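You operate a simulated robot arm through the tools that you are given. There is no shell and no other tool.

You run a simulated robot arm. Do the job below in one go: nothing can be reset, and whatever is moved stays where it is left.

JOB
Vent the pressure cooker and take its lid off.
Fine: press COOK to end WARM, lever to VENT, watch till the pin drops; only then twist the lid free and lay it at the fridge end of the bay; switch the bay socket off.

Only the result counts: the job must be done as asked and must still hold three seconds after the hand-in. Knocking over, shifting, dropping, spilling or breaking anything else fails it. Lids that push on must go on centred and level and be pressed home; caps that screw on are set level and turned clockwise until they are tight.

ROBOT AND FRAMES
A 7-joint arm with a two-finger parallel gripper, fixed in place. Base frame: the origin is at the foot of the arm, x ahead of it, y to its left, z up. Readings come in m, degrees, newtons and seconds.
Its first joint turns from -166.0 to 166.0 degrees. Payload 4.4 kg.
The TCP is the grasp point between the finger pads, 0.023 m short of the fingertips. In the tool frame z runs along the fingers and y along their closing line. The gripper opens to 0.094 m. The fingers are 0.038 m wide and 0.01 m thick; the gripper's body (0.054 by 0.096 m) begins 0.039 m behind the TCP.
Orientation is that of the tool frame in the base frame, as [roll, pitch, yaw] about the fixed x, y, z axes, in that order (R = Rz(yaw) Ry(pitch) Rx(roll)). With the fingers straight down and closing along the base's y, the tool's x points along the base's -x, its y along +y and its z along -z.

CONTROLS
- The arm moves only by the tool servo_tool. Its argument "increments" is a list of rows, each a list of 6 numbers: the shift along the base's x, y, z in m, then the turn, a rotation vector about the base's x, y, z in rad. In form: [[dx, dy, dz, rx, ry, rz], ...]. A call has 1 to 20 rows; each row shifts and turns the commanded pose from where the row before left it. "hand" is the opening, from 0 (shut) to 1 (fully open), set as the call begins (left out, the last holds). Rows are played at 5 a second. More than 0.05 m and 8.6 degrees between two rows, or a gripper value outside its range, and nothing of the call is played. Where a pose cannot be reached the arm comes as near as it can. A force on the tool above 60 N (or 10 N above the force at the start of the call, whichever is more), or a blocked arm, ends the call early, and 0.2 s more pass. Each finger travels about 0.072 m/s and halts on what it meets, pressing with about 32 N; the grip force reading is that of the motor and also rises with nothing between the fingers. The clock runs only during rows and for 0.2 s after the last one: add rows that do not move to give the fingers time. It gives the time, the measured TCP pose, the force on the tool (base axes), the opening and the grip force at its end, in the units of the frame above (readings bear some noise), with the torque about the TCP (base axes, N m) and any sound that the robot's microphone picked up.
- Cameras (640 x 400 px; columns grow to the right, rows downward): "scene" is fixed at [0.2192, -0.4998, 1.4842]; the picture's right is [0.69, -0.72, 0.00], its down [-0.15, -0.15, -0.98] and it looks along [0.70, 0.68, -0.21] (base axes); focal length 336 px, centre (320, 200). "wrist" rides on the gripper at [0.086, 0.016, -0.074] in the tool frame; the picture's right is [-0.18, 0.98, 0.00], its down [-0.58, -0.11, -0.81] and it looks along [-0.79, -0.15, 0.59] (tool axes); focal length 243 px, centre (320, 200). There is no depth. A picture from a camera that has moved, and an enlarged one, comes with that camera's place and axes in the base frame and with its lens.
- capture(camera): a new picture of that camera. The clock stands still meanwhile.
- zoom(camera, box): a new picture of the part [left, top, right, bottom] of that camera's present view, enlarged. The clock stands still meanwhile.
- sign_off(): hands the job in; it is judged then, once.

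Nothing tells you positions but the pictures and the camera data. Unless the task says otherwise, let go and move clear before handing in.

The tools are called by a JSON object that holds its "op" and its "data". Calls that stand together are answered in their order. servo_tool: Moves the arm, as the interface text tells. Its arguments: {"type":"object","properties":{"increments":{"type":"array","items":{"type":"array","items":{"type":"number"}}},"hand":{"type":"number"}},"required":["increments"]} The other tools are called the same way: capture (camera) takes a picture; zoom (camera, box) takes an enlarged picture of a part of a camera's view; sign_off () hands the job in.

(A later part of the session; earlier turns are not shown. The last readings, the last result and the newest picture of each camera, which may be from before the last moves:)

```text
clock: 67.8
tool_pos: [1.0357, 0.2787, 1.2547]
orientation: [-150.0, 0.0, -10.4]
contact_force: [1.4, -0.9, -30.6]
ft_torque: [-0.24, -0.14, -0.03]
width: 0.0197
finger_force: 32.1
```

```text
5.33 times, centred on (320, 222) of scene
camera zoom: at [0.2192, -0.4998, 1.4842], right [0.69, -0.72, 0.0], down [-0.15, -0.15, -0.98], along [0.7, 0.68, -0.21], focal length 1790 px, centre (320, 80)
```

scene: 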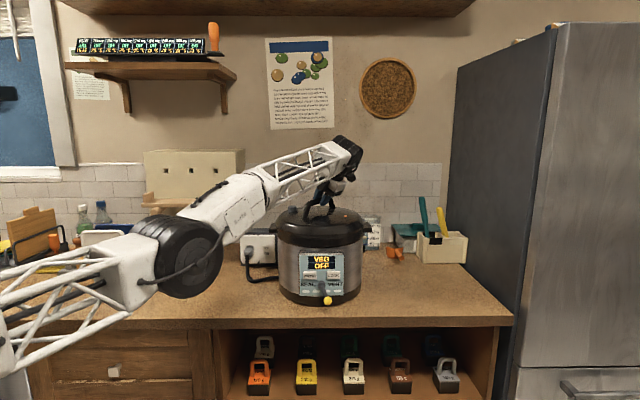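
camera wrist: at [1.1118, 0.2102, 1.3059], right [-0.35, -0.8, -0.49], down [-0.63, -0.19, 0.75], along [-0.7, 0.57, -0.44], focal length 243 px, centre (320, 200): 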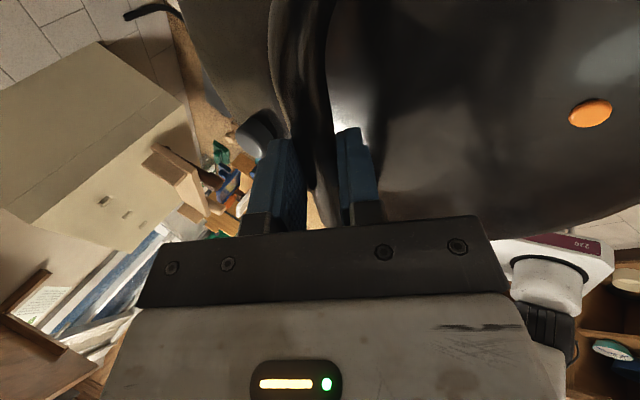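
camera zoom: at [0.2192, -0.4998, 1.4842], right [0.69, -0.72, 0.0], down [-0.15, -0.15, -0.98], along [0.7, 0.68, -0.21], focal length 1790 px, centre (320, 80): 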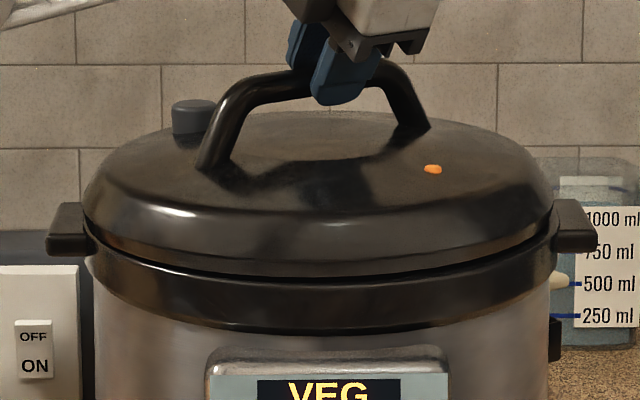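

{"op": "zoom", "data": {"camera": "scene", "box": [275, 225, 325, 255]}}

{"op": "zoom", "data": {"camera": "scene", "box": [290, 180, 350, 220]}}

{"op": "capture", "data": {"camera": "wrist"}}

```text
12.80 times, centred on (300, 240) of scene
camera zoom: at [0.2192, -0.4998, 1.4842], right [0.69, -0.72, 0.0], down [-0.15, -0.15, -0.98], along [0.7, 0.68, -0.21], focal length 4295 px, centre (576, -312)
```

zoom: 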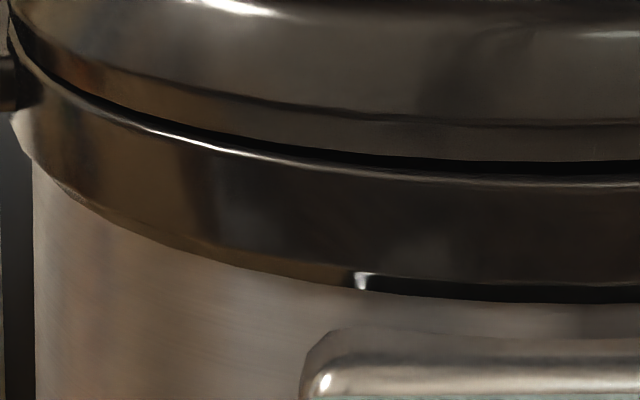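

```text
10.00 times, centred on (320, 200) of scene
camera zoom: at [0.2192, -0.4998, 1.4842], right [0.69, -0.72, 0.0], down [-0.15, -0.15, -0.98], along [0.7, 0.68, -0.21], focal length 3356 px, centre (320, 200)
```

zoom: 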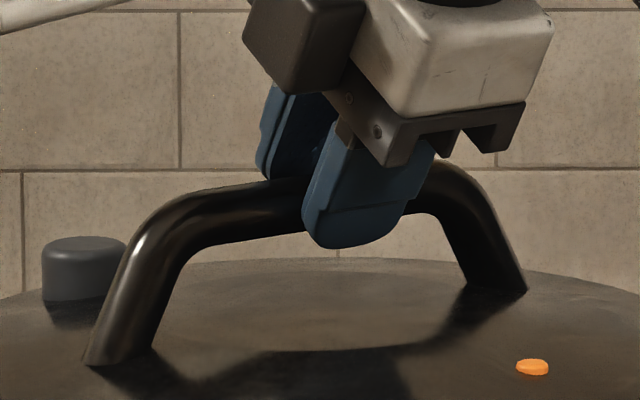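

```text
taken
camera wrist: at [1.1117, 0.2115, 1.3117], right [-0.34, -0.8, -0.49], down [-0.63, -0.2, 0.75], along [-0.7, 0.56, -0.44], focal length 243 px, centre (320, 200)
```

wrist: 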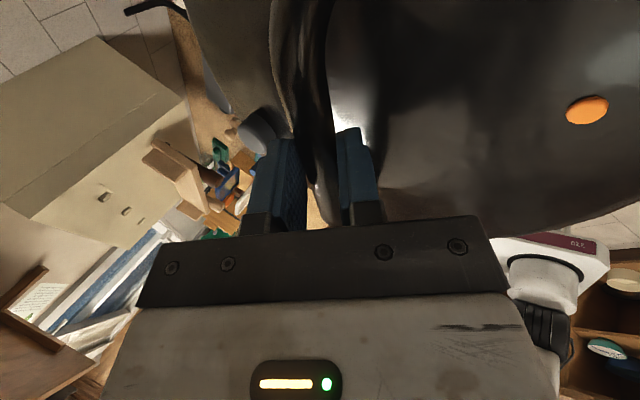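

The lid has risen about 4 mm, but the pads start to slip on the bar at about 31 N, so a tight gasket seems to hold it. A small wiggling twist while lifting should break that friction.

{"op": "servo_tool", "data": {"increments": [[0.0001, 0, 0, 0, 0, 0.04], [-0.0001, 0, 0.0005, 0, 0, -0.04], [-0.0001, 0, 0.0005, 0, 0, -0.04], [0.0001, 0, 0.0005, 0, 0, 0.04], [0, 0, 0, 0, 0, 0]]}}

{"op": "zoom", "data": {"camera": "scene", "box": [275, 225, 325, 255]}}

{"op": "zoom", "data": {"camera": "scene", "box": [290, 180, 350, 220]}}

```text
clock: 69.0
tool_pos: [1.0355, 0.2777, 1.2568]
orientation: [-150.0, -0.1, -10.5]
contact_force: [-1.3, 0.5, -31.6]
ft_torque: [-0.27, 0.11, -0.01]
width: 0.0204
finger_force: 31.7
```

```text
12.80 times, centred on (300, 240) of scene
camera zoom: at [0.2192, -0.4998, 1.4842], right [0.69, -0.72, 0.0], down [-0.15, -0.15, -0.98], along [0.7, 0.68, -0.21], focal length 4295 px, centre (576, -312)
```

zoom: 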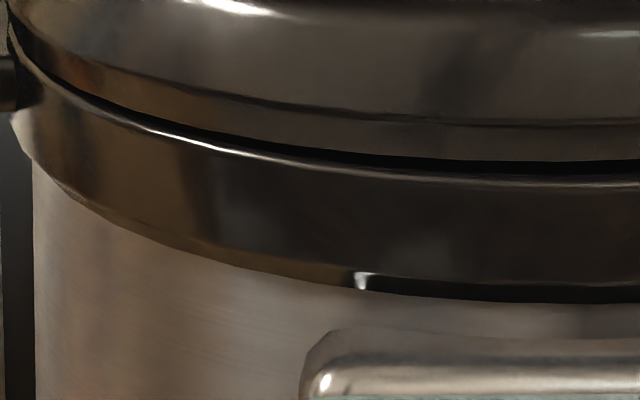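

```text
10.00 times, centred on (320, 200) of scene
camera zoom: at [0.2192, -0.4998, 1.4842], right [0.69, -0.72, 0.0], down [-0.15, -0.15, -0.98], along [0.7, 0.68, -0.21], focal length 3356 px, centre (320, 200)
```

zoom: 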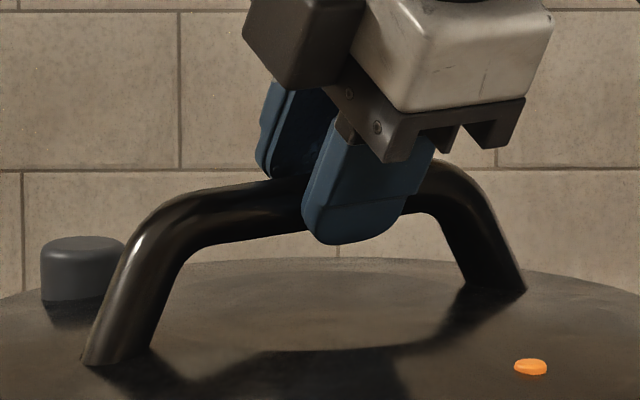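

The lid only gave elastically and the pads slipped, so it isn't free yet at 71–89°. It needs more anticlockwise turn, but my wrist is nearly wound up, so I'll unload, let go, and re-grip with the tool turned half round for more twist range.

{"op": "servo_tool", "data": {"increments": [[0, 0, -0.002, 0, 0, 0], [0, 0, -0.0015, 0, 0, 0], [0, 0, 0, 0, 0, 0]]}}

```text
clock: 69.8
tool_pos: [1.0354, 0.2774, 1.2556]
orientation: [-149.8, -0.2, -10.5]
contact_force: [6.0, -2.1, 1.3]
ft_torque: [0.05, 0.1, -0.19]
width: 0.0196
finger_force: 32.1
```

{"op": "zoom", "data": {"camera": "scene", "box": [275, 225, 325, 255]}}

```text
12.80 times, centred on (300, 240) of scene
camera zoom: at [0.2192, -0.4998, 1.4842], right [0.69, -0.72, 0.0], down [-0.15, -0.15, -0.98], along [0.7, 0.68, -0.21], focal length 4295 px, centre (576, -312)
```

zoom: 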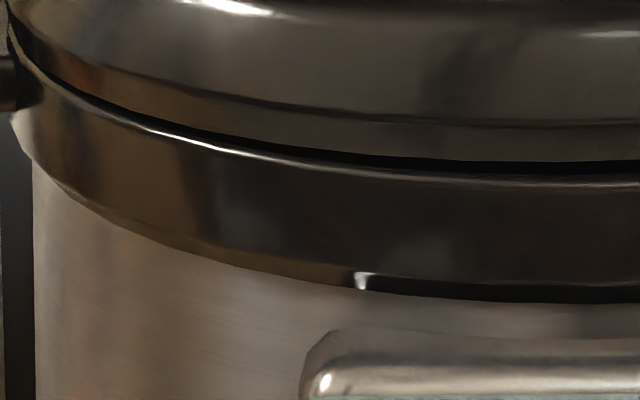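

With no pull on it the lid has stayed up about 4 mm, so it is no longer locked down, only tight. I'll check whether the height changes with twist alone.

{"op": "servo_tool", "data": {"increments": [[0.0, 0, 0, 0, 0, 0.05], [0.0002, 0, 0, 0, 0, 0.05], [0.0002, 0, 0, 0, 0, 0.05], [0, 0, 0, 0, 0, 0]]}}

{"op": "zoom", "data": {"camera": "scene", "box": [275, 225, 325, 255]}}

{"op": "zoom", "data": {"camera": "scene", "box": [315, 225, 365, 255]}}

```text
clock: 70.8
tool_pos: [1.0351, 0.2781, 1.2532]
orientation: [-149.9, -0.1, -1.9]
contact_force: [16.2, 4.4, 0.0]
ft_torque: [0.09, 0.0, -0.79]
width: 0.02
finger_force: 31.2
```

```text
12.80 times, centred on (300, 240) of scene
camera zoom: at [0.2192, -0.4998, 1.4842], right [0.69, -0.72, 0.0], down [-0.15, -0.15, -0.98], along [0.7, 0.68, -0.21], focal length 4295 px, centre (576, -312)
```

zoom: 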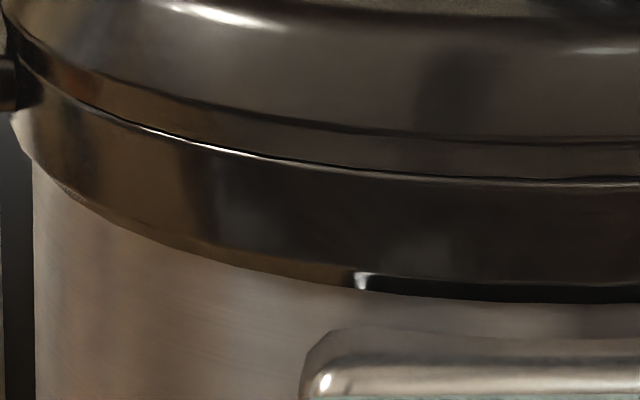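

```text
12.80 times, centred on (340, 240) of scene
camera zoom: at [0.2192, -0.4998, 1.4842], right [0.69, -0.72, 0.0], down [-0.15, -0.15, -0.98], along [0.7, 0.68, -0.21], focal length 4295 px, centre (64, -312)
```

zoom: 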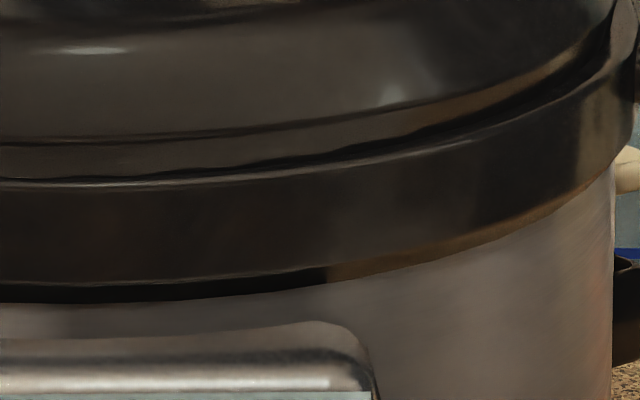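

Twisting on let the lid settle back down, so it behaves as if loose but sticky. I'll relieve the side load, lift again at this angle, and compare the gap on both sides of the rim.

{"op": "servo_tool", "data": {"increments": [[0.0006, 0.0002, 0, 0, 0, 0], [0, 0, 0.0015, 0, 0, 0], [0, 0, 0.0015, 0, 0, 0], [0, 0, 0, 0, 0, 0]]}}

{"op": "zoom", "data": {"camera": "scene", "box": [275, 225, 325, 255]}}

{"op": "zoom", "data": {"camera": "scene", "box": [315, 225, 365, 255]}}

```text
clock: 71.8
tool_pos: [1.0369, 0.2775, 1.2543]
orientation: [-150.0, 0.1, -1.8]
contact_force: [-18.7, -5.9, -19.5]
ft_torque: [-0.24, 0.98, 0.3]
width: 0.0197
finger_force: 31.9
```

```text
12.80 times, centred on (300, 240) of scene
camera zoom: at [0.2192, -0.4998, 1.4842], right [0.69, -0.72, 0.0], down [-0.15, -0.15, -0.98], along [0.7, 0.68, -0.21], focal length 4295 px, centre (576, -312)
```

zoom: 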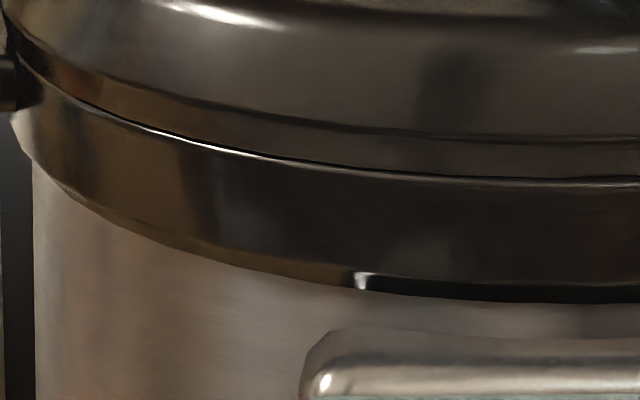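

```text
12.80 times, centred on (340, 240) of scene
camera zoom: at [0.2192, -0.4998, 1.4842], right [0.69, -0.72, 0.0], down [-0.15, -0.15, -0.98], along [0.7, 0.68, -0.21], focal length 4295 px, centre (64, -312)
```

zoom: 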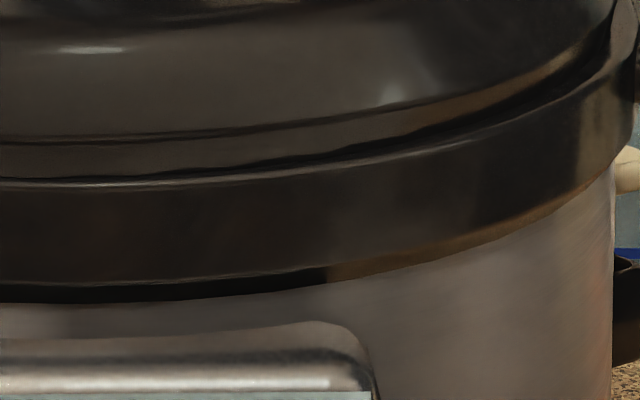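

{"op": "servo_tool", "data": {"increments": [[-0.0006, -0.0002, 0, 0, 0, 0], [0, 0, 0, 0, 0, 0], [0, 0, 0, 0, 0, 0], [0, 0, 0, 0, 0, 0], [0, 0, 0, 0, 0, 0]]}}

{"op": "zoom", "data": {"camera": "scene", "box": [275, 225, 325, 255]}}

{"op": "zoom", "data": {"camera": "scene", "box": [315, 215, 375, 255]}}

{"op": "zoom", "data": {"camera": "scene", "box": [265, 215, 325, 255]}}

```text
clock: 73.0
tool_pos: [1.036, 0.2778, 1.2556]
orientation: [-150.0, 0.0, -2.0]
contact_force: [-0.4, -7.6, -37.5]
ft_torque: [-0.38, 0.05, 0.02]
width: 0.0197
finger_force: 32.0
```

```text
12.80 times, centred on (300, 240) of scene
camera zoom: at [0.2192, -0.4998, 1.4842], right [0.69, -0.72, 0.0], down [-0.15, -0.15, -0.98], along [0.7, 0.68, -0.21], focal length 4295 px, centre (576, -312)
```

zoom: 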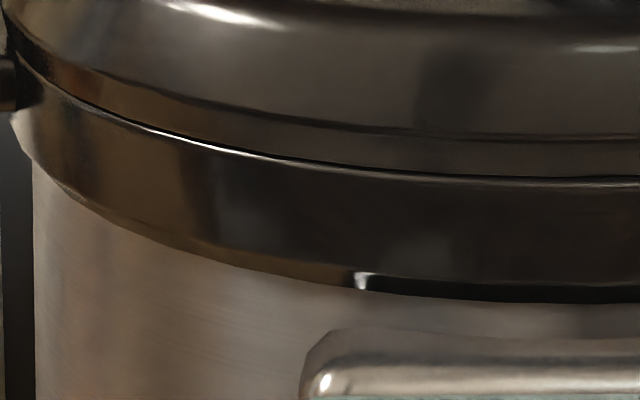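

```text
10.00 times, centred on (345, 235) of scene
camera zoom: at [0.2192, -0.4998, 1.4842], right [0.69, -0.72, 0.0], down [-0.15, -0.15, -0.98], along [0.7, 0.68, -0.21], focal length 3356 px, centre (70, -150)
```

zoom: 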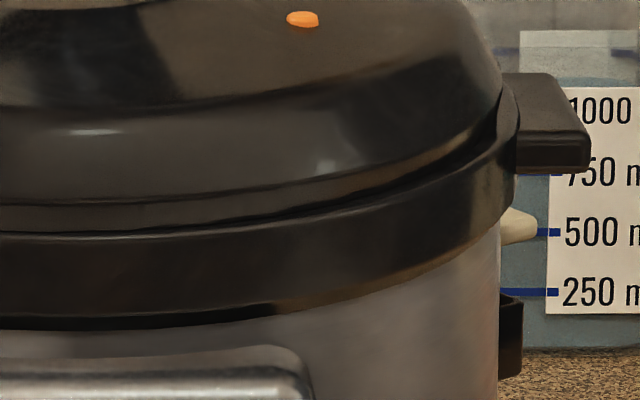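

```text
10.00 times, centred on (295, 235) of scene
camera zoom: at [0.2192, -0.4998, 1.4842], right [0.69, -0.72, 0.0], down [-0.15, -0.15, -0.98], along [0.7, 0.68, -0.21], focal length 3356 px, centre (570, -150)
```

zoom: 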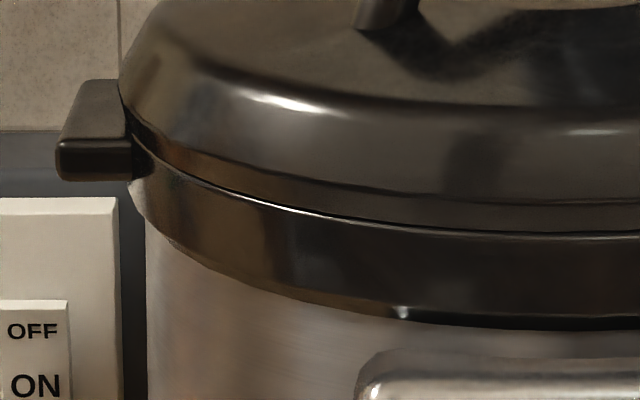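

Pulling 37 N here at about 80° moves nothing, while at about 71° the lid did rise, so the free position depends on angle. I'll back the twist clockwise in small steps under a moderate pull and check the rim gap at each.

{"op": "servo_tool", "data": {"increments": [[0, 0, -0.0015, 0, 0, 0], [-0.0001, 0, 0, 0, 0, -0.05], [-0.0001, 0, 0, 0, 0, -0.05], [0, 0, 0, 0, 0, 0]]}}

{"op": "zoom", "data": {"camera": "scene", "box": [265, 215, 325, 255]}}

{"op": "zoom", "data": {"camera": "scene", "box": [315, 215, 375, 255]}}

```text
clock: 74.0
tool_pos: [1.0364, 0.2778, 1.2567]
orientation: [-149.9, -0.2, -7.8]
contact_force: [4.1, -4.1, -5.9]
ft_torque: [-0.22, -0.27, 0.12]
width: 0.0193
finger_force: 32.0
```

```text
10.00 times, centred on (295, 235) of scene
camera zoom: at [0.2192, -0.4998, 1.4842], right [0.69, -0.72, 0.0], down [-0.15, -0.15, -0.98], along [0.7, 0.68, -0.21], focal length 3356 px, centre (570, -150)
```

zoom: 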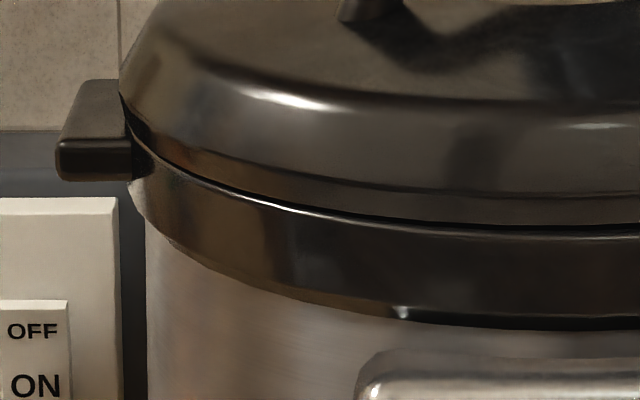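

```text
10.00 times, centred on (345, 235) of scene
camera zoom: at [0.2192, -0.4998, 1.4842], right [0.69, -0.72, 0.0], down [-0.15, -0.15, -0.98], along [0.7, 0.68, -0.21], focal length 3356 px, centre (70, -150)
```

zoom: 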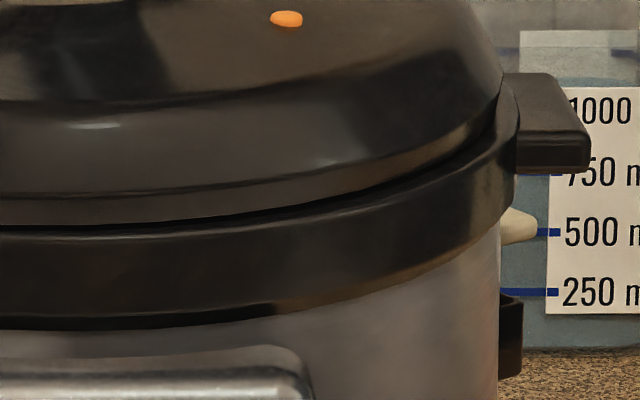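

At about 74° the lid came up again with the pull dropping to 6 N. Rotating under a light pull is walking it upward, so I'll continue a bit that way while lifting.

{"op": "servo_tool", "data": {"increments": [[-0.0001, 0, 0.001, 0, 0, -0.05], [-0.0001, 0, 0.001, 0, 0, -0.05], [0, 0, 0, 0, 0, 0]]}}

{"op": "zoom", "data": {"camera": "scene", "box": [265, 215, 325, 255]}}

{"op": "zoom", "data": {"camera": "scene", "box": [315, 215, 375, 255]}}

```text
clock: 74.8
tool_pos: [1.0354, 0.2776, 1.2557]
orientation: [-149.9, -0.1, -13.5]
contact_force: [-0.1, 0.3, -10.9]
ft_torque: [-0.09, 0.0, 0.05]
width: 0.0199
finger_force: 32.2
```

```text
10.00 times, centred on (295, 235) of scene
camera zoom: at [0.2192, -0.4998, 1.4842], right [0.69, -0.72, 0.0], down [-0.15, -0.15, -0.98], along [0.7, 0.68, -0.21], focal length 3356 px, centre (570, -150)
```

zoom: 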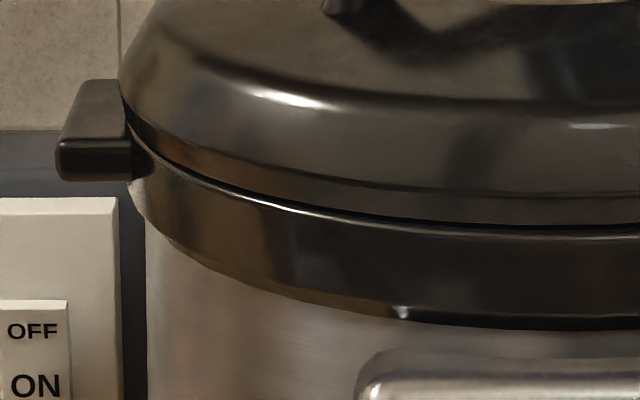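

```text
10.00 times, centred on (345, 235) of scene
camera zoom: at [0.2192, -0.4998, 1.4842], right [0.69, -0.72, 0.0], down [-0.15, -0.15, -0.98], along [0.7, 0.68, -0.21], focal length 3356 px, centre (70, -150)
```

zoom: 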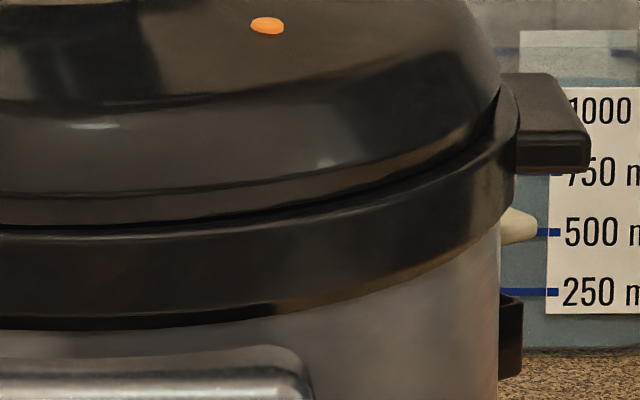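

{"op": "servo_tool", "data": {"increments": [[0, 0, 0.001, 0, 0, 0], [0, 0, 0.001, 0, 0, 0], [0, 0, 0, 0, 0, 0], [0, 0, 0, 0, 0, 0]]}}

{"op": "zoom", "data": {"camera": "scene", "box": [265, 215, 325, 255]}}

```text
clock: 75.8
tool_pos: [1.0354, 0.2769, 1.2568]
orientation: [-149.9, 0.1, -13.4]
contact_force: [-9.2, 1.7, -30.8]
ft_torque: [-0.24, 0.15, 0.16]
width: 0.0197
finger_force: 32.5
```

```text
10.00 times, centred on (295, 235) of scene
camera zoom: at [0.2192, -0.4998, 1.4842], right [0.69, -0.72, 0.0], down [-0.15, -0.15, -0.98], along [0.7, 0.68, -0.21], focal length 3356 px, centre (570, -150)
```

zoom: 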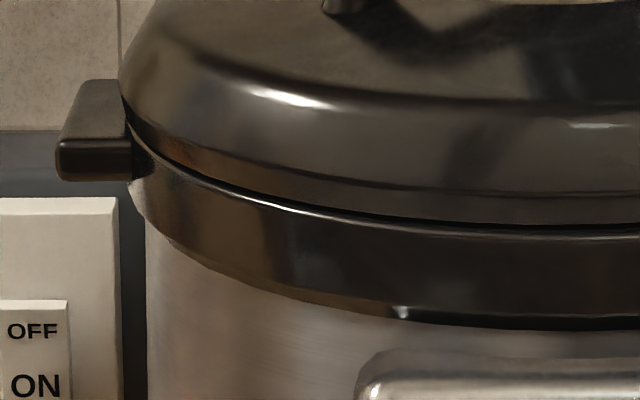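

The lid is about 3 mm up but firmly stopped there at 68°. I'll keep scanning clockwise in small steps under a moderate pull, checking the gap each time.

{"op": "servo_tool", "data": {"increments": [[0.0003, 0, -0.001, 0, 0, 0], [-0.0001, 0, 0, 0, 0, -0.05], [-0.0001, 0.0, 0, 0, 0, -0.05], [0, 0, 0, 0, 0, 0]]}}

{"op": "zoom", "data": {"camera": "scene", "box": [265, 215, 325, 255]}}

```text
clock: 76.8
tool_pos: [1.0346, 0.2776, 1.2574]
orientation: [-149.9, -0.1, -19.1]
contact_force: [1.4, 0.7, -20.5]
ft_torque: [-0.24, -0.07, -0.09]
width: 0.0196
finger_force: 32.3
```

```text
10.00 times, centred on (295, 235) of scene
camera zoom: at [0.2192, -0.4998, 1.4842], right [0.69, -0.72, 0.0], down [-0.15, -0.15, -0.98], along [0.7, 0.68, -0.21], focal length 3356 px, centre (570, -150)
```

zoom: 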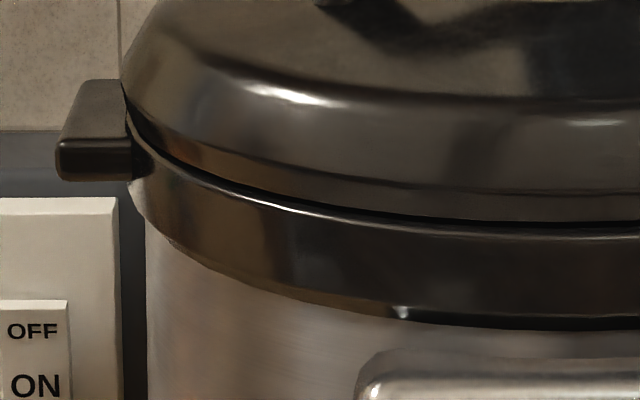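

{"op": "zoom", "data": {"camera": "scene", "box": [275, 225, 325, 255]}}

{"op": "zoom", "data": {"camera": "scene", "box": [290, 180, 350, 220]}}

```text
12.80 times, centred on (300, 240) of scene
camera zoom: at [0.2192, -0.4998, 1.4842], right [0.69, -0.72, 0.0], down [-0.15, -0.15, -0.98], along [0.7, 0.68, -0.21], focal length 4295 px, centre (576, -312)
```

zoom: 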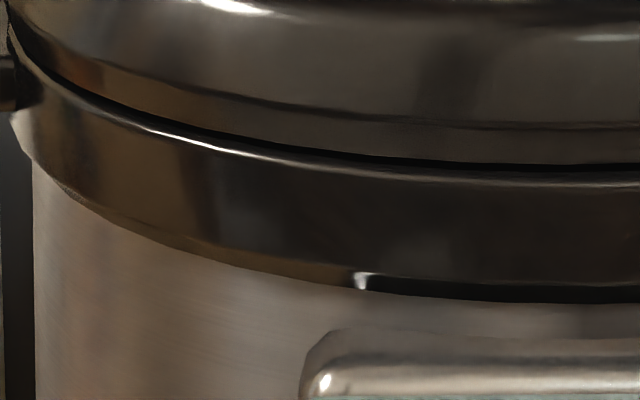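

```text
10.00 times, centred on (320, 200) of scene
camera zoom: at [0.2192, -0.4998, 1.4842], right [0.69, -0.72, 0.0], down [-0.15, -0.15, -0.98], along [0.7, 0.68, -0.21], focal length 3356 px, centre (320, 200)
```

zoom: 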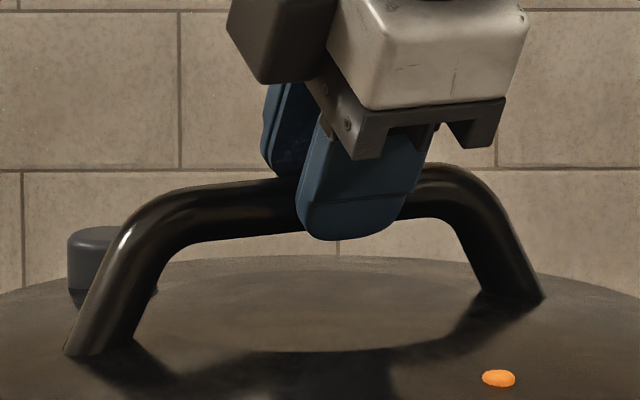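

The bar is now close to the pad tips, so my grip is shallow and slips near 31 N. I'll unload, let go, back out, and re-grip deeper with a 60° lean so that the lower finger carries the bar from beneath.

{"op": "servo_tool", "data": {"increments": [[0, 0, -0.001, 0, 0, 0], [0, 0, -0.001, 0, 0, 0], [0, 0, 0, 0, 0, 0]]}}

{"op": "zoom", "data": {"camera": "scene", "box": [275, 225, 325, 255]}}

```text
clock: 77.6
tool_pos: [1.0352, 0.2764, 1.2572]
orientation: [-149.9, -0.2, -19.1]
contact_force: [7.7, 0.8, 0.5]
ft_torque: [0.0, -0.25, -0.19]
width: 0.0197
finger_force: 32.0
```

```text
12.80 times, centred on (300, 240) of scene
camera zoom: at [0.2192, -0.4998, 1.4842], right [0.69, -0.72, 0.0], down [-0.15, -0.15, -0.98], along [0.7, 0.68, -0.21], focal length 4295 px, centre (576, -312)
```

zoom: 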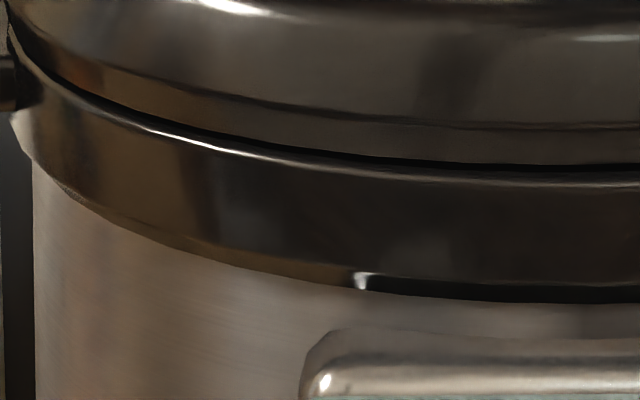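

{"op": "servo_tool", "data": {"increments": [[0, 0, 0, 0, 0, 0], [0, 0, 0, 0, 0, 0], [0, 0, 0, 0, 0, 0]], "hand": 0.45}}

{"op": "zoom", "data": {"camera": "scene", "box": [275, 225, 325, 255]}}

{"op": "zoom", "data": {"camera": "scene", "box": [290, 180, 350, 220]}}

```text
clock: 78.4
tool_pos: [1.0346, 0.2768, 1.257]
orientation: [-149.9, 0.0, -19.1]
contact_force: [-0.1, 0.0, -0.2]
ft_torque: [0.01, 0.02, -0.01]
width: 0.0425
finger_force: 0.0
```

```text
12.80 times, centred on (300, 240) of scene
camera zoom: at [0.2192, -0.4998, 1.4842], right [0.69, -0.72, 0.0], down [-0.15, -0.15, -0.98], along [0.7, 0.68, -0.21], focal length 4295 px, centre (576, -312)
```

zoom: 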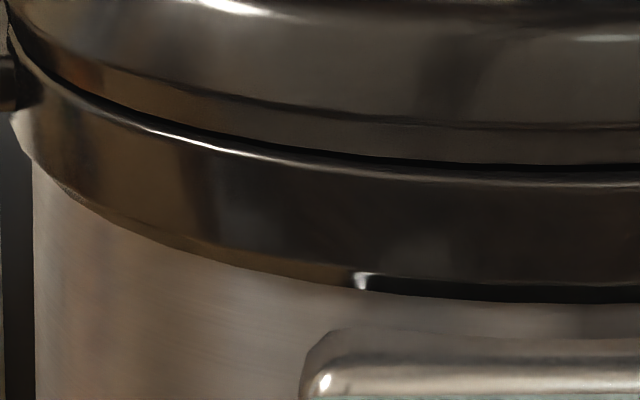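

```text
10.00 times, centred on (320, 200) of scene
camera zoom: at [0.2192, -0.4998, 1.4842], right [0.69, -0.72, 0.0], down [-0.15, -0.15, -0.98], along [0.7, 0.68, -0.21], focal length 3356 px, centre (320, 200)
```

zoom: 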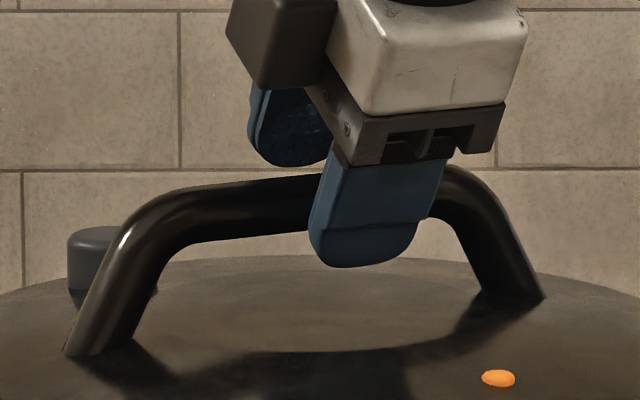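

Let go entirely, the lid still sits about 3 mm up, so something mechanical holds it there. I'll back the gripper away and inspect the rim closely all round.

{"op": "servo_tool", "data": {"increments": [[-0.005, -0.0142, 0.026, 0, 0, 0], [-0.005, -0.0142, 0.026, 0, 0, 0], [-0.01, -0.04, 0.02, 0, 0, 0], [-0.01, -0.04, 0.02, 0, 0, 0], [-0.01, -0.04, 0.02, 0, 0, 0], [0, 0, 0, 0, 0, 0]]}}

{"op": "zoom", "data": {"camera": "scene", "box": [265, 185, 375, 260]}}

{"op": "zoom", "data": {"camera": "scene", "box": [265, 215, 325, 255]}}

{"op": "zoom", "data": {"camera": "scene", "box": [315, 215, 375, 255]}}

{"op": "capture", "data": {"camera": "wrist"}}

```text
clock: 79.8
tool_pos: [0.9949, 0.1291, 1.3683]
orientation: [-149.9, 0.1, -19.0]
contact_force: [-0.3, 0.6, -0.3]
ft_torque: [0.02, 0.0, 0.02]
width: 0.0423
finger_force: 0.2
```

```text
5.33 times, centred on (320, 222) of scene
camera zoom: at [0.2192, -0.4998, 1.4842], right [0.69, -0.72, 0.0], down [-0.15, -0.15, -0.98], along [0.7, 0.68, -0.21], focal length 1790 px, centre (320, 80)
```

zoom: 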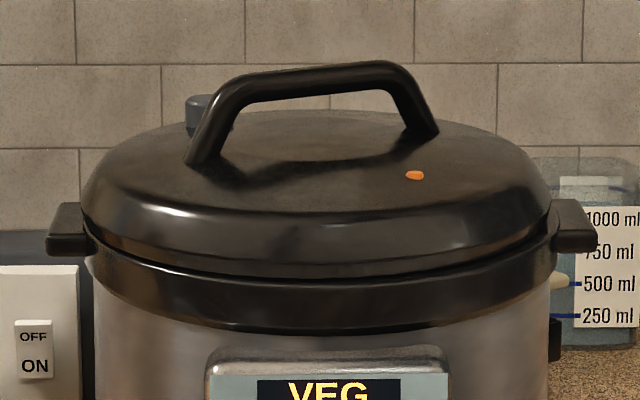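

```text
10.00 times, centred on (295, 235) of scene
camera zoom: at [0.2192, -0.4998, 1.4842], right [0.69, -0.72, 0.0], down [-0.15, -0.15, -0.98], along [0.7, 0.68, -0.21], focal length 3356 px, centre (570, -150)
```

zoom: 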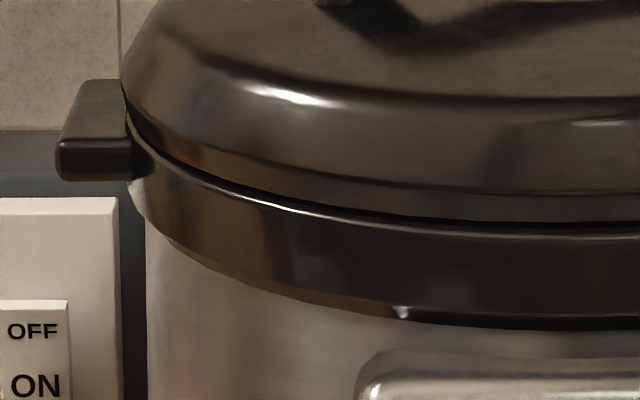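

```text
10.00 times, centred on (345, 235) of scene
camera zoom: at [0.2192, -0.4998, 1.4842], right [0.69, -0.72, 0.0], down [-0.15, -0.15, -0.98], along [0.7, 0.68, -0.21], focal length 3356 px, centre (70, -150)
```

zoom: 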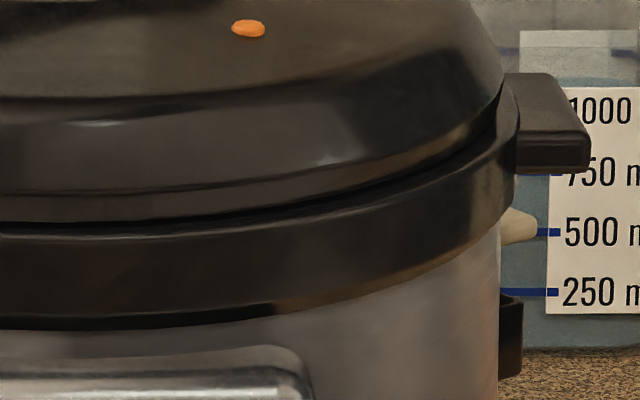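

```text
taken
camera wrist: at [1.0602, 0.0524, 1.4251], right [-0.45, -0.74, -0.49], down [-0.65, -0.1, 0.75], along [-0.61, 0.66, -0.44], focal length 243 px, centre (320, 200)
```

wrist: 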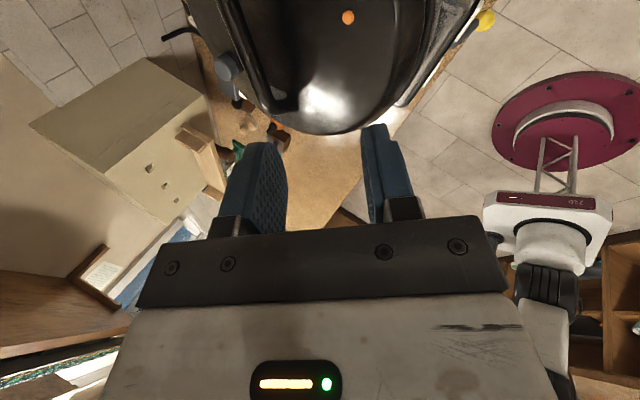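

{"op": "zoom", "data": {"camera": "scene", "box": [274, 220, 294, 234]}}

{"op": "zoom", "data": {"camera": "scene", "box": [345, 220, 369, 236]}}

{"op": "zoom", "data": {"camera": "scene", "box": [310, 228, 334, 244]}}

{"op": "zoom", "data": {"camera": "wrist", "box": [190, 0, 510, 140]}}

```text
16.00 times, centred on (284, 227) of scene
camera zoom: at [0.2192, -0.4998, 1.4842], right [0.69, -0.72, 0.0], down [-0.15, -0.15, -0.98], along [0.7, 0.68, -0.21], focal length 5369 px, centre (896, -232)
```

zoom: 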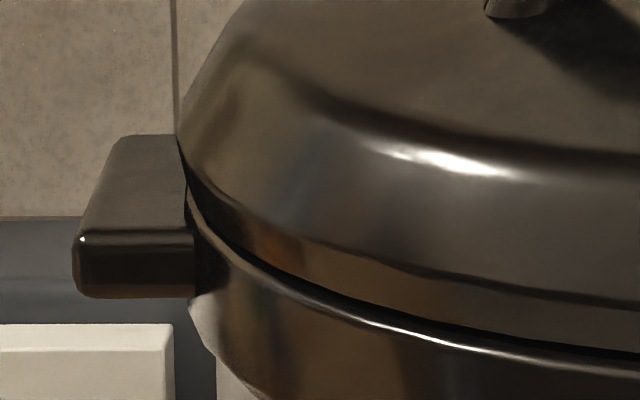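

```text
16.00 times, centred on (357, 228) of scene
camera zoom: at [0.2192, -0.4998, 1.4842], right [0.69, -0.72, 0.0], down [-0.15, -0.15, -0.98], along [0.7, 0.68, -0.21], focal length 5369 px, centre (-272, -248)
```

zoom: 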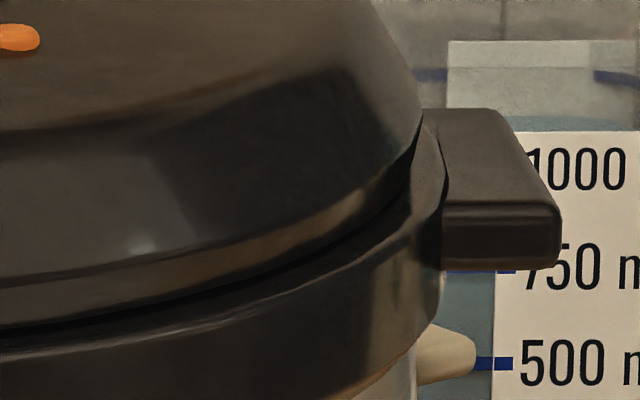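

```text
16.00 times, centred on (322, 236) of scene
camera zoom: at [0.2192, -0.4998, 1.4842], right [0.69, -0.72, 0.0], down [-0.15, -0.15, -0.98], along [0.7, 0.68, -0.21], focal length 5369 px, centre (288, -376)
```

zoom: 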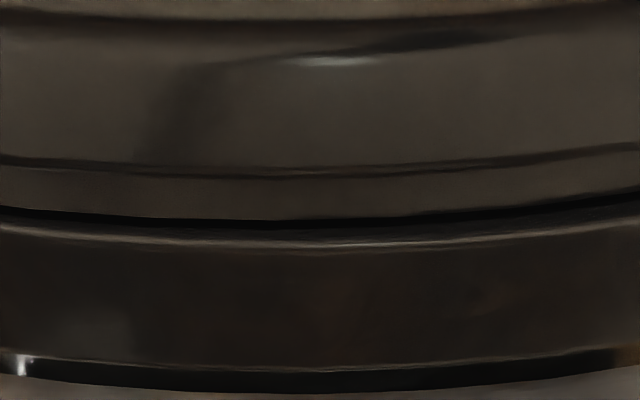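

```text
2.00 times, centred on (350, 70) of wrist
camera zoom: at [1.0602, 0.0524, 1.4251], right [-0.45, -0.74, -0.49], down [-0.65, -0.1, 0.75], along [-0.61, 0.66, -0.44], focal length 485 px, centre (260, 460)
```

zoom: 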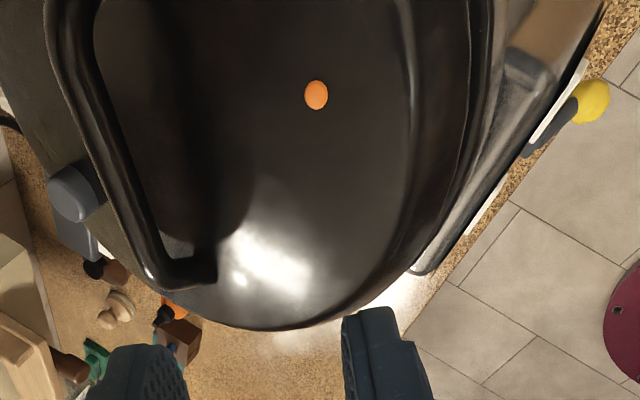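

The lid is cocked: the right side is up about 4–5 mm while the back-left is still down. It comes up between about 63° and 74° and locks down at 80° and beyond. I think the free window lies a little farther back, near 60°, so I'll re-grip with a stronger 60° lean.

{"op": "servo_tool", "data": {"increments": [[0, 0, 0, 0.1238, -0.0428, 0], [0, 0, 0, 0.1238, -0.0428, 0], [0, 0, 0, 0.1238, -0.0428, 0], [0, 0, 0, 0.1238, -0.0428, 0], [0.002, 0.018, -0.022, 0, 0, 0], [0.002, 0.018, -0.022, 0, 0, 0], [0.002, 0.017, -0.022, 0, 0, 0], [0, 0, 0, 0, 0, 0]]}}

{"op": "capture", "data": {"camera": "wrist"}}

{"op": "zoom", "data": {"camera": "scene", "box": [270, 150, 370, 225]}}

```text
clock: 81.6
tool_pos: [1.0019, 0.182, 1.3021]
orientation: [-119.8, -0.1, -19.1]
contact_force: [0.9, 0.3, 0.7]
ft_torque: [-0.01, -0.01, 0.02]
width: 0.0425
finger_force: 0.0
```

```text
taken
camera wrist: at [1.0594, 0.0855, 1.326], right [-0.33, -0.4, -0.85], down [-0.76, -0.42, 0.5], along [-0.56, 0.81, -0.17], focal length 243 px, centre (320, 200)
```

wrist: 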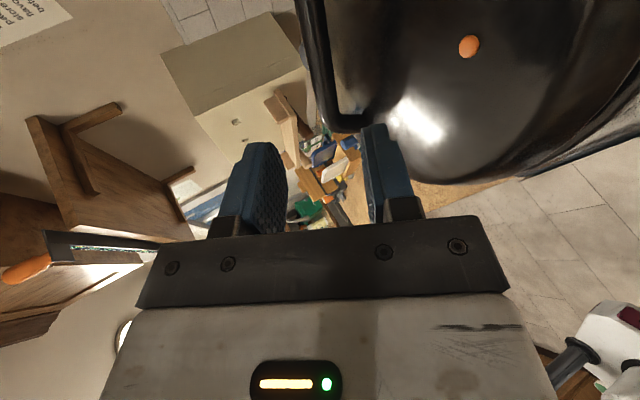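

```text
5.33 times, centred on (320, 188) of scene
camera zoom: at [0.2192, -0.4998, 1.4842], right [0.69, -0.72, 0.0], down [-0.15, -0.15, -0.98], along [0.7, 0.68, -0.21], focal length 1790 px, centre (320, 267)
```

zoom: 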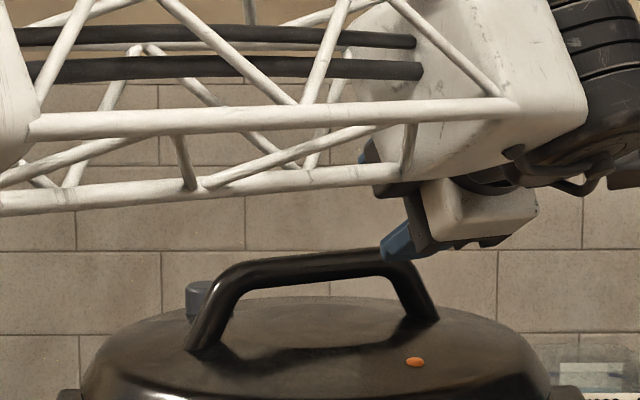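

The bar lines up between the fingers. I'll narrow the opening to 3 cm for clearance over the lid and advance along the tool axis.

{"op": "servo_tool", "data": {"increments": [[0.0057, 0.0164, -0.01, 0, 0, 0], [0.0057, 0.0164, -0.01, 0, 0, 0], [0.0057, 0.0164, -0.01, 0, 0, 0], [0.0057, 0.0164, -0.01, 0, 0, 0], [0, 0, 0, 0, 0, 0]], "hand": 0.33}}

{"op": "capture", "data": {"camera": "wrist"}}

{"op": "zoom", "data": {"camera": "scene", "box": [290, 180, 350, 220]}}

```text
clock: 82.8
tool_pos: [1.0243, 0.2479, 1.2616]
orientation: [-119.9, 0.1, -19.1]
contact_force: [0.5, -0.6, 0.3]
ft_torque: [0.01, -0.02, -0.02]
width: 0.031
finger_force: 0.0
```

```text
taken
camera wrist: at [1.0824, 0.151, 1.2855], right [-0.33, -0.4, -0.85], down [-0.76, -0.42, 0.5], along [-0.56, 0.81, -0.17], focal length 243 px, centre (320, 200)
```

wrist: 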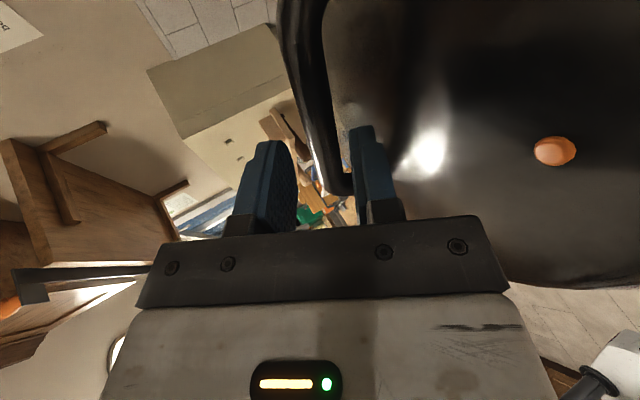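

```text
10.00 times, centred on (320, 200) of scene
camera zoom: at [0.2192, -0.4998, 1.4842], right [0.69, -0.72, 0.0], down [-0.15, -0.15, -0.98], along [0.7, 0.68, -0.21], focal length 3356 px, centre (320, 200)
```

zoom: 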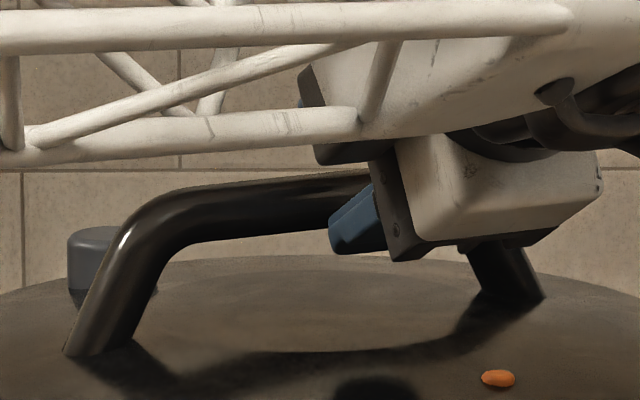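

{"op": "servo_tool", "data": {"increments": [[0.0025, 0.0072, -0.0044, 0, 0, 0], [0.0025, 0.0072, -0.0044, 0, 0, 0], [0.0025, 0.0072, -0.0044, 0, 0, 0], [0.0025, 0.0072, -0.0044, 0, 0, 0], [0, 0, 0, 0, 0, 0]]}}

{"op": "capture", "data": {"camera": "wrist"}}

{"op": "zoom", "data": {"camera": "scene", "box": [290, 180, 350, 220]}}

```text
clock: 84.0
tool_pos: [1.0342, 0.2773, 1.2439]
orientation: [-119.9, 0.0, -19.0]
contact_force: [0.1, 0.3, -0.7]
ft_torque: [0.0, 0.01, 0.01]
width: 0.0312
finger_force: 0.0
```

```text
taken
camera wrist: at [1.0929, 0.1796, 1.2677], right [-0.33, -0.4, -0.85], down [-0.76, -0.42, 0.5], along [-0.56, 0.81, -0.17], focal length 243 px, centre (320, 200)
```

wrist: 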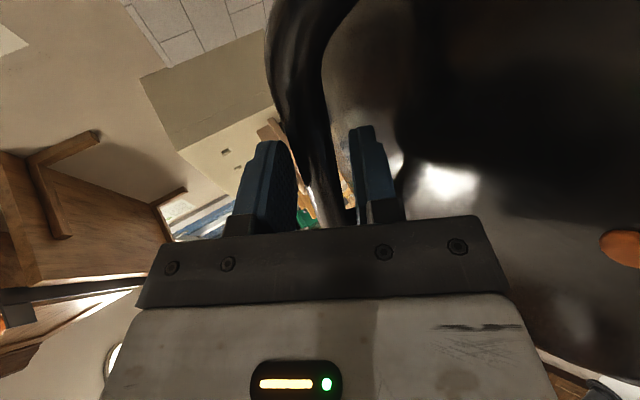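

```text
10.00 times, centred on (320, 200) of scene
camera zoom: at [0.2192, -0.4998, 1.4842], right [0.69, -0.72, 0.0], down [-0.15, -0.15, -0.98], along [0.7, 0.68, -0.21], focal length 3356 px, centre (320, 200)
```

zoom: 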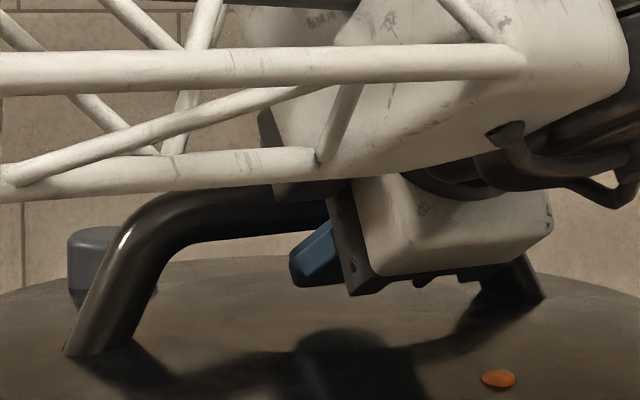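

The bar is deep between the pads with no contact, so I'll close.

{"op": "servo_tool", "data": {"increments": [[0, 0, 0, 0, 0, 0], [0, 0, 0, 0, 0, 0], [0, 0, 0, 0, 0, 0]], "hand": 0}}

```text
clock: 84.8
tool_pos: [1.033, 0.2769, 1.2448]
orientation: [-120.0, 0.0, -19.1]
contact_force: [5.9, 12.3, 13.3]
ft_torque: [0.33, -0.24, -0.04]
width: 0.0196
finger_force: 32.5
```

{"op": "servo_tool", "data": {"increments": [[0.0003, 0.0004, 0.0015, 0, 0, 0], [0, 0, 0.0015, 0, 0, 0], [0, 0, 0, 0, 0, 0]]}}

{"op": "zoom", "data": {"camera": "scene", "box": [265, 215, 375, 260]}}

```text
clock: 85.6
tool_pos: [1.0342, 0.2771, 1.2459]
orientation: [-120.1, 0.2, -19.1]
contact_force: [-16.6, -1.0, -1.0]
ft_torque: [-0.03, 0.43, 0.26]
width: 0.0194
finger_force: 32.1
```

```text
5.82 times, centred on (320, 238) of scene
camera zoom: at [0.2192, -0.4998, 1.4842], right [0.69, -0.72, 0.0], down [-0.15, -0.15, -0.98], along [0.7, 0.68, -0.21], focal length 1952 px, centre (320, -18)
```

zoom: 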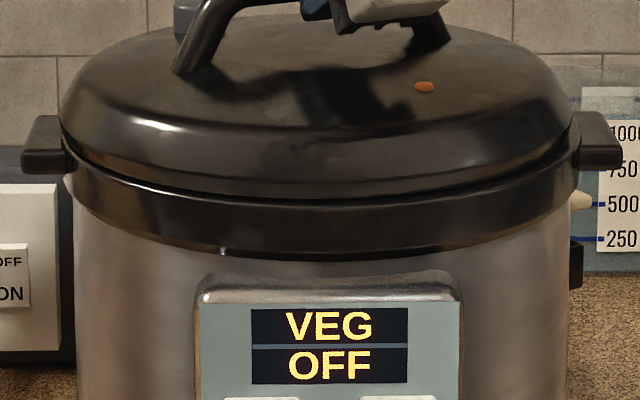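

{"op": "servo_tool", "data": {"increments": [[-0.0006, 0, 0.0015, 0, 0, 0], [-0.0001, 0, 0.0005, 0, 0, -0.03], [-0.0001, 0.0, 0, 0, 0, -0.03], [0, 0, 0, 0, 0, 0]]}}

{"op": "zoom", "data": {"camera": "scene", "box": [265, 215, 325, 255]}}

{"op": "zoom", "data": {"camera": "scene", "box": [315, 215, 375, 255]}}

```text
clock: 86.6
tool_pos: [1.0346, 0.2777, 1.2499]
orientation: [-119.9, 0.0, -22.5]
contact_force: [-0.1, 1.1, -10.0]
ft_torque: [-0.11, 0.04, 0.04]
width: 0.0197
finger_force: 31.9
```

```text
10.00 times, centred on (295, 235) of scene
camera zoom: at [0.2192, -0.4998, 1.4842], right [0.69, -0.72, 0.0], down [-0.15, -0.15, -0.98], along [0.7, 0.68, -0.21], focal length 3356 px, centre (570, -150)
```

zoom: 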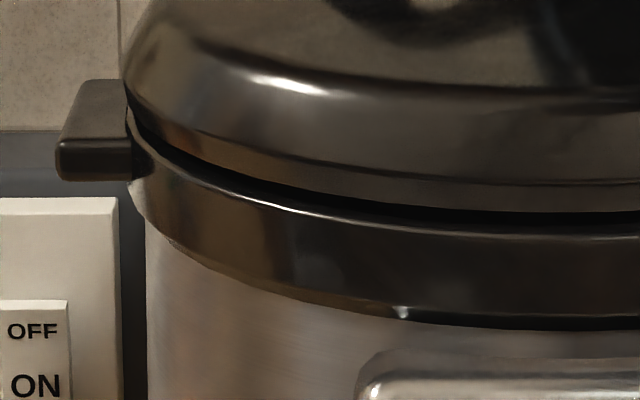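

```text
10.00 times, centred on (345, 235) of scene
camera zoom: at [0.2192, -0.4998, 1.4842], right [0.69, -0.72, 0.0], down [-0.15, -0.15, -0.98], along [0.7, 0.68, -0.21], focal length 3356 px, centre (70, -150)
```

zoom: 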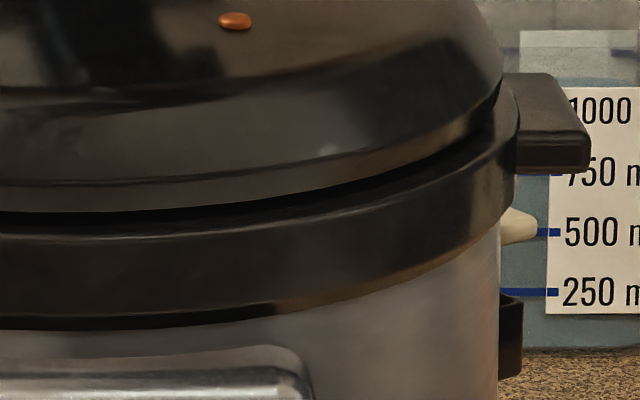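

The gap has now opened all round, about 7 mm including the left, with only 10 N of pull. The lid is coming free, so I'll keep lifting gently.

{"op": "servo_tool", "data": {"increments": [[0, 0, 0.0015, 0, 0, 0], [0, 0, 0.0015, 0, 0, 0], [0, 0, 0, 0, 0, 0]]}}

{"op": "zoom", "data": {"camera": "scene", "box": [265, 195, 375, 260]}}

```text
clock: 87.4
tool_pos: [1.034, 0.2776, 1.2521]
orientation: [-119.9, 0.1, -22.6]
contact_force: [1.2, 0.5, -10.1]
ft_torque: [-0.13, -0.01, 0.03]
width: 0.0195
finger_force: 32.6
```

```text
5.82 times, centred on (320, 228) of scene
camera zoom: at [0.2192, -0.4998, 1.4842], right [0.69, -0.72, 0.0], down [-0.15, -0.15, -0.98], along [0.7, 0.68, -0.21], focal length 1952 px, centre (320, 40)
```

zoom: 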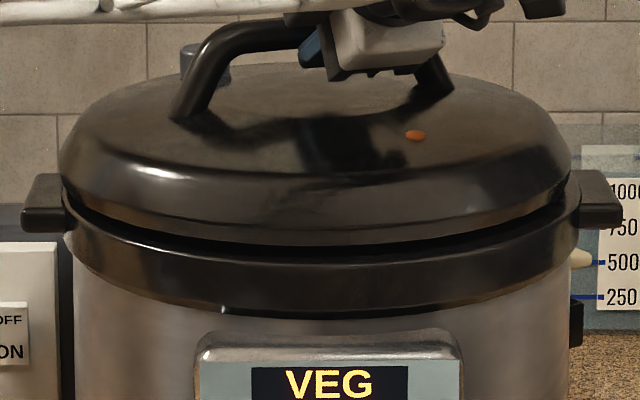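

The lid is free and hangs at about 10 N. I'll lift it straight up clear of the rim.

{"op": "servo_tool", "data": {"increments": [[0, 0, 0.005, 0, 0, 0], [0, 0, 0.005, 0, 0, 0], [0, 0, 0.01, 0, 0, 0], [0, 0, 0.01, 0, 0, 0], [0, 0, 0.01, 0, 0, 0], [0, 0, 0.015, 0, 0, 0], [0, 0, 0.015, 0, 0, 0], [0, 0, 0.015, 0, 0, 0], [0, 0, 0, 0, 0, 0]]}}

{"op": "capture", "data": {"camera": "scene"}}

{"op": "zoom", "data": {"camera": "scene", "box": [250, 160, 390, 310]}}

```text
clock: 89.4
tool_pos: [1.0349, 0.2771, 1.3378]
orientation: [-119.8, 0.0, -22.6]
contact_force: [1.4, -0.1, -9.6]
ft_torque: [-0.13, -0.04, 0.01]
width: 0.0195
finger_force: 32.0
```

```text
taken
```

scene: 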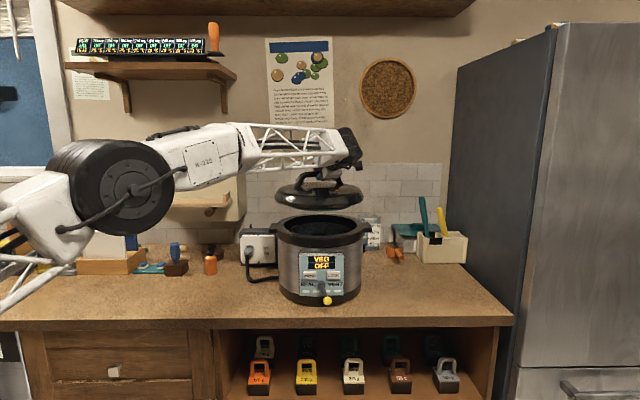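

```text
2.67 times, centred on (320, 235) of scene
camera zoom: at [0.2192, -0.4998, 1.4842], right [0.69, -0.72, 0.0], down [-0.15, -0.15, -0.98], along [0.7, 0.68, -0.21], focal length 895 px, centre (320, 107)
```

zoom: 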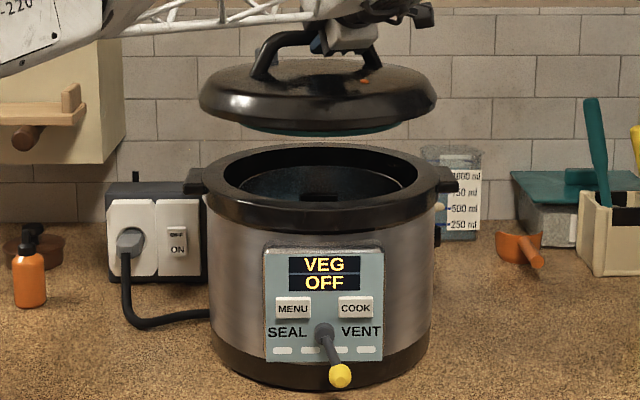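

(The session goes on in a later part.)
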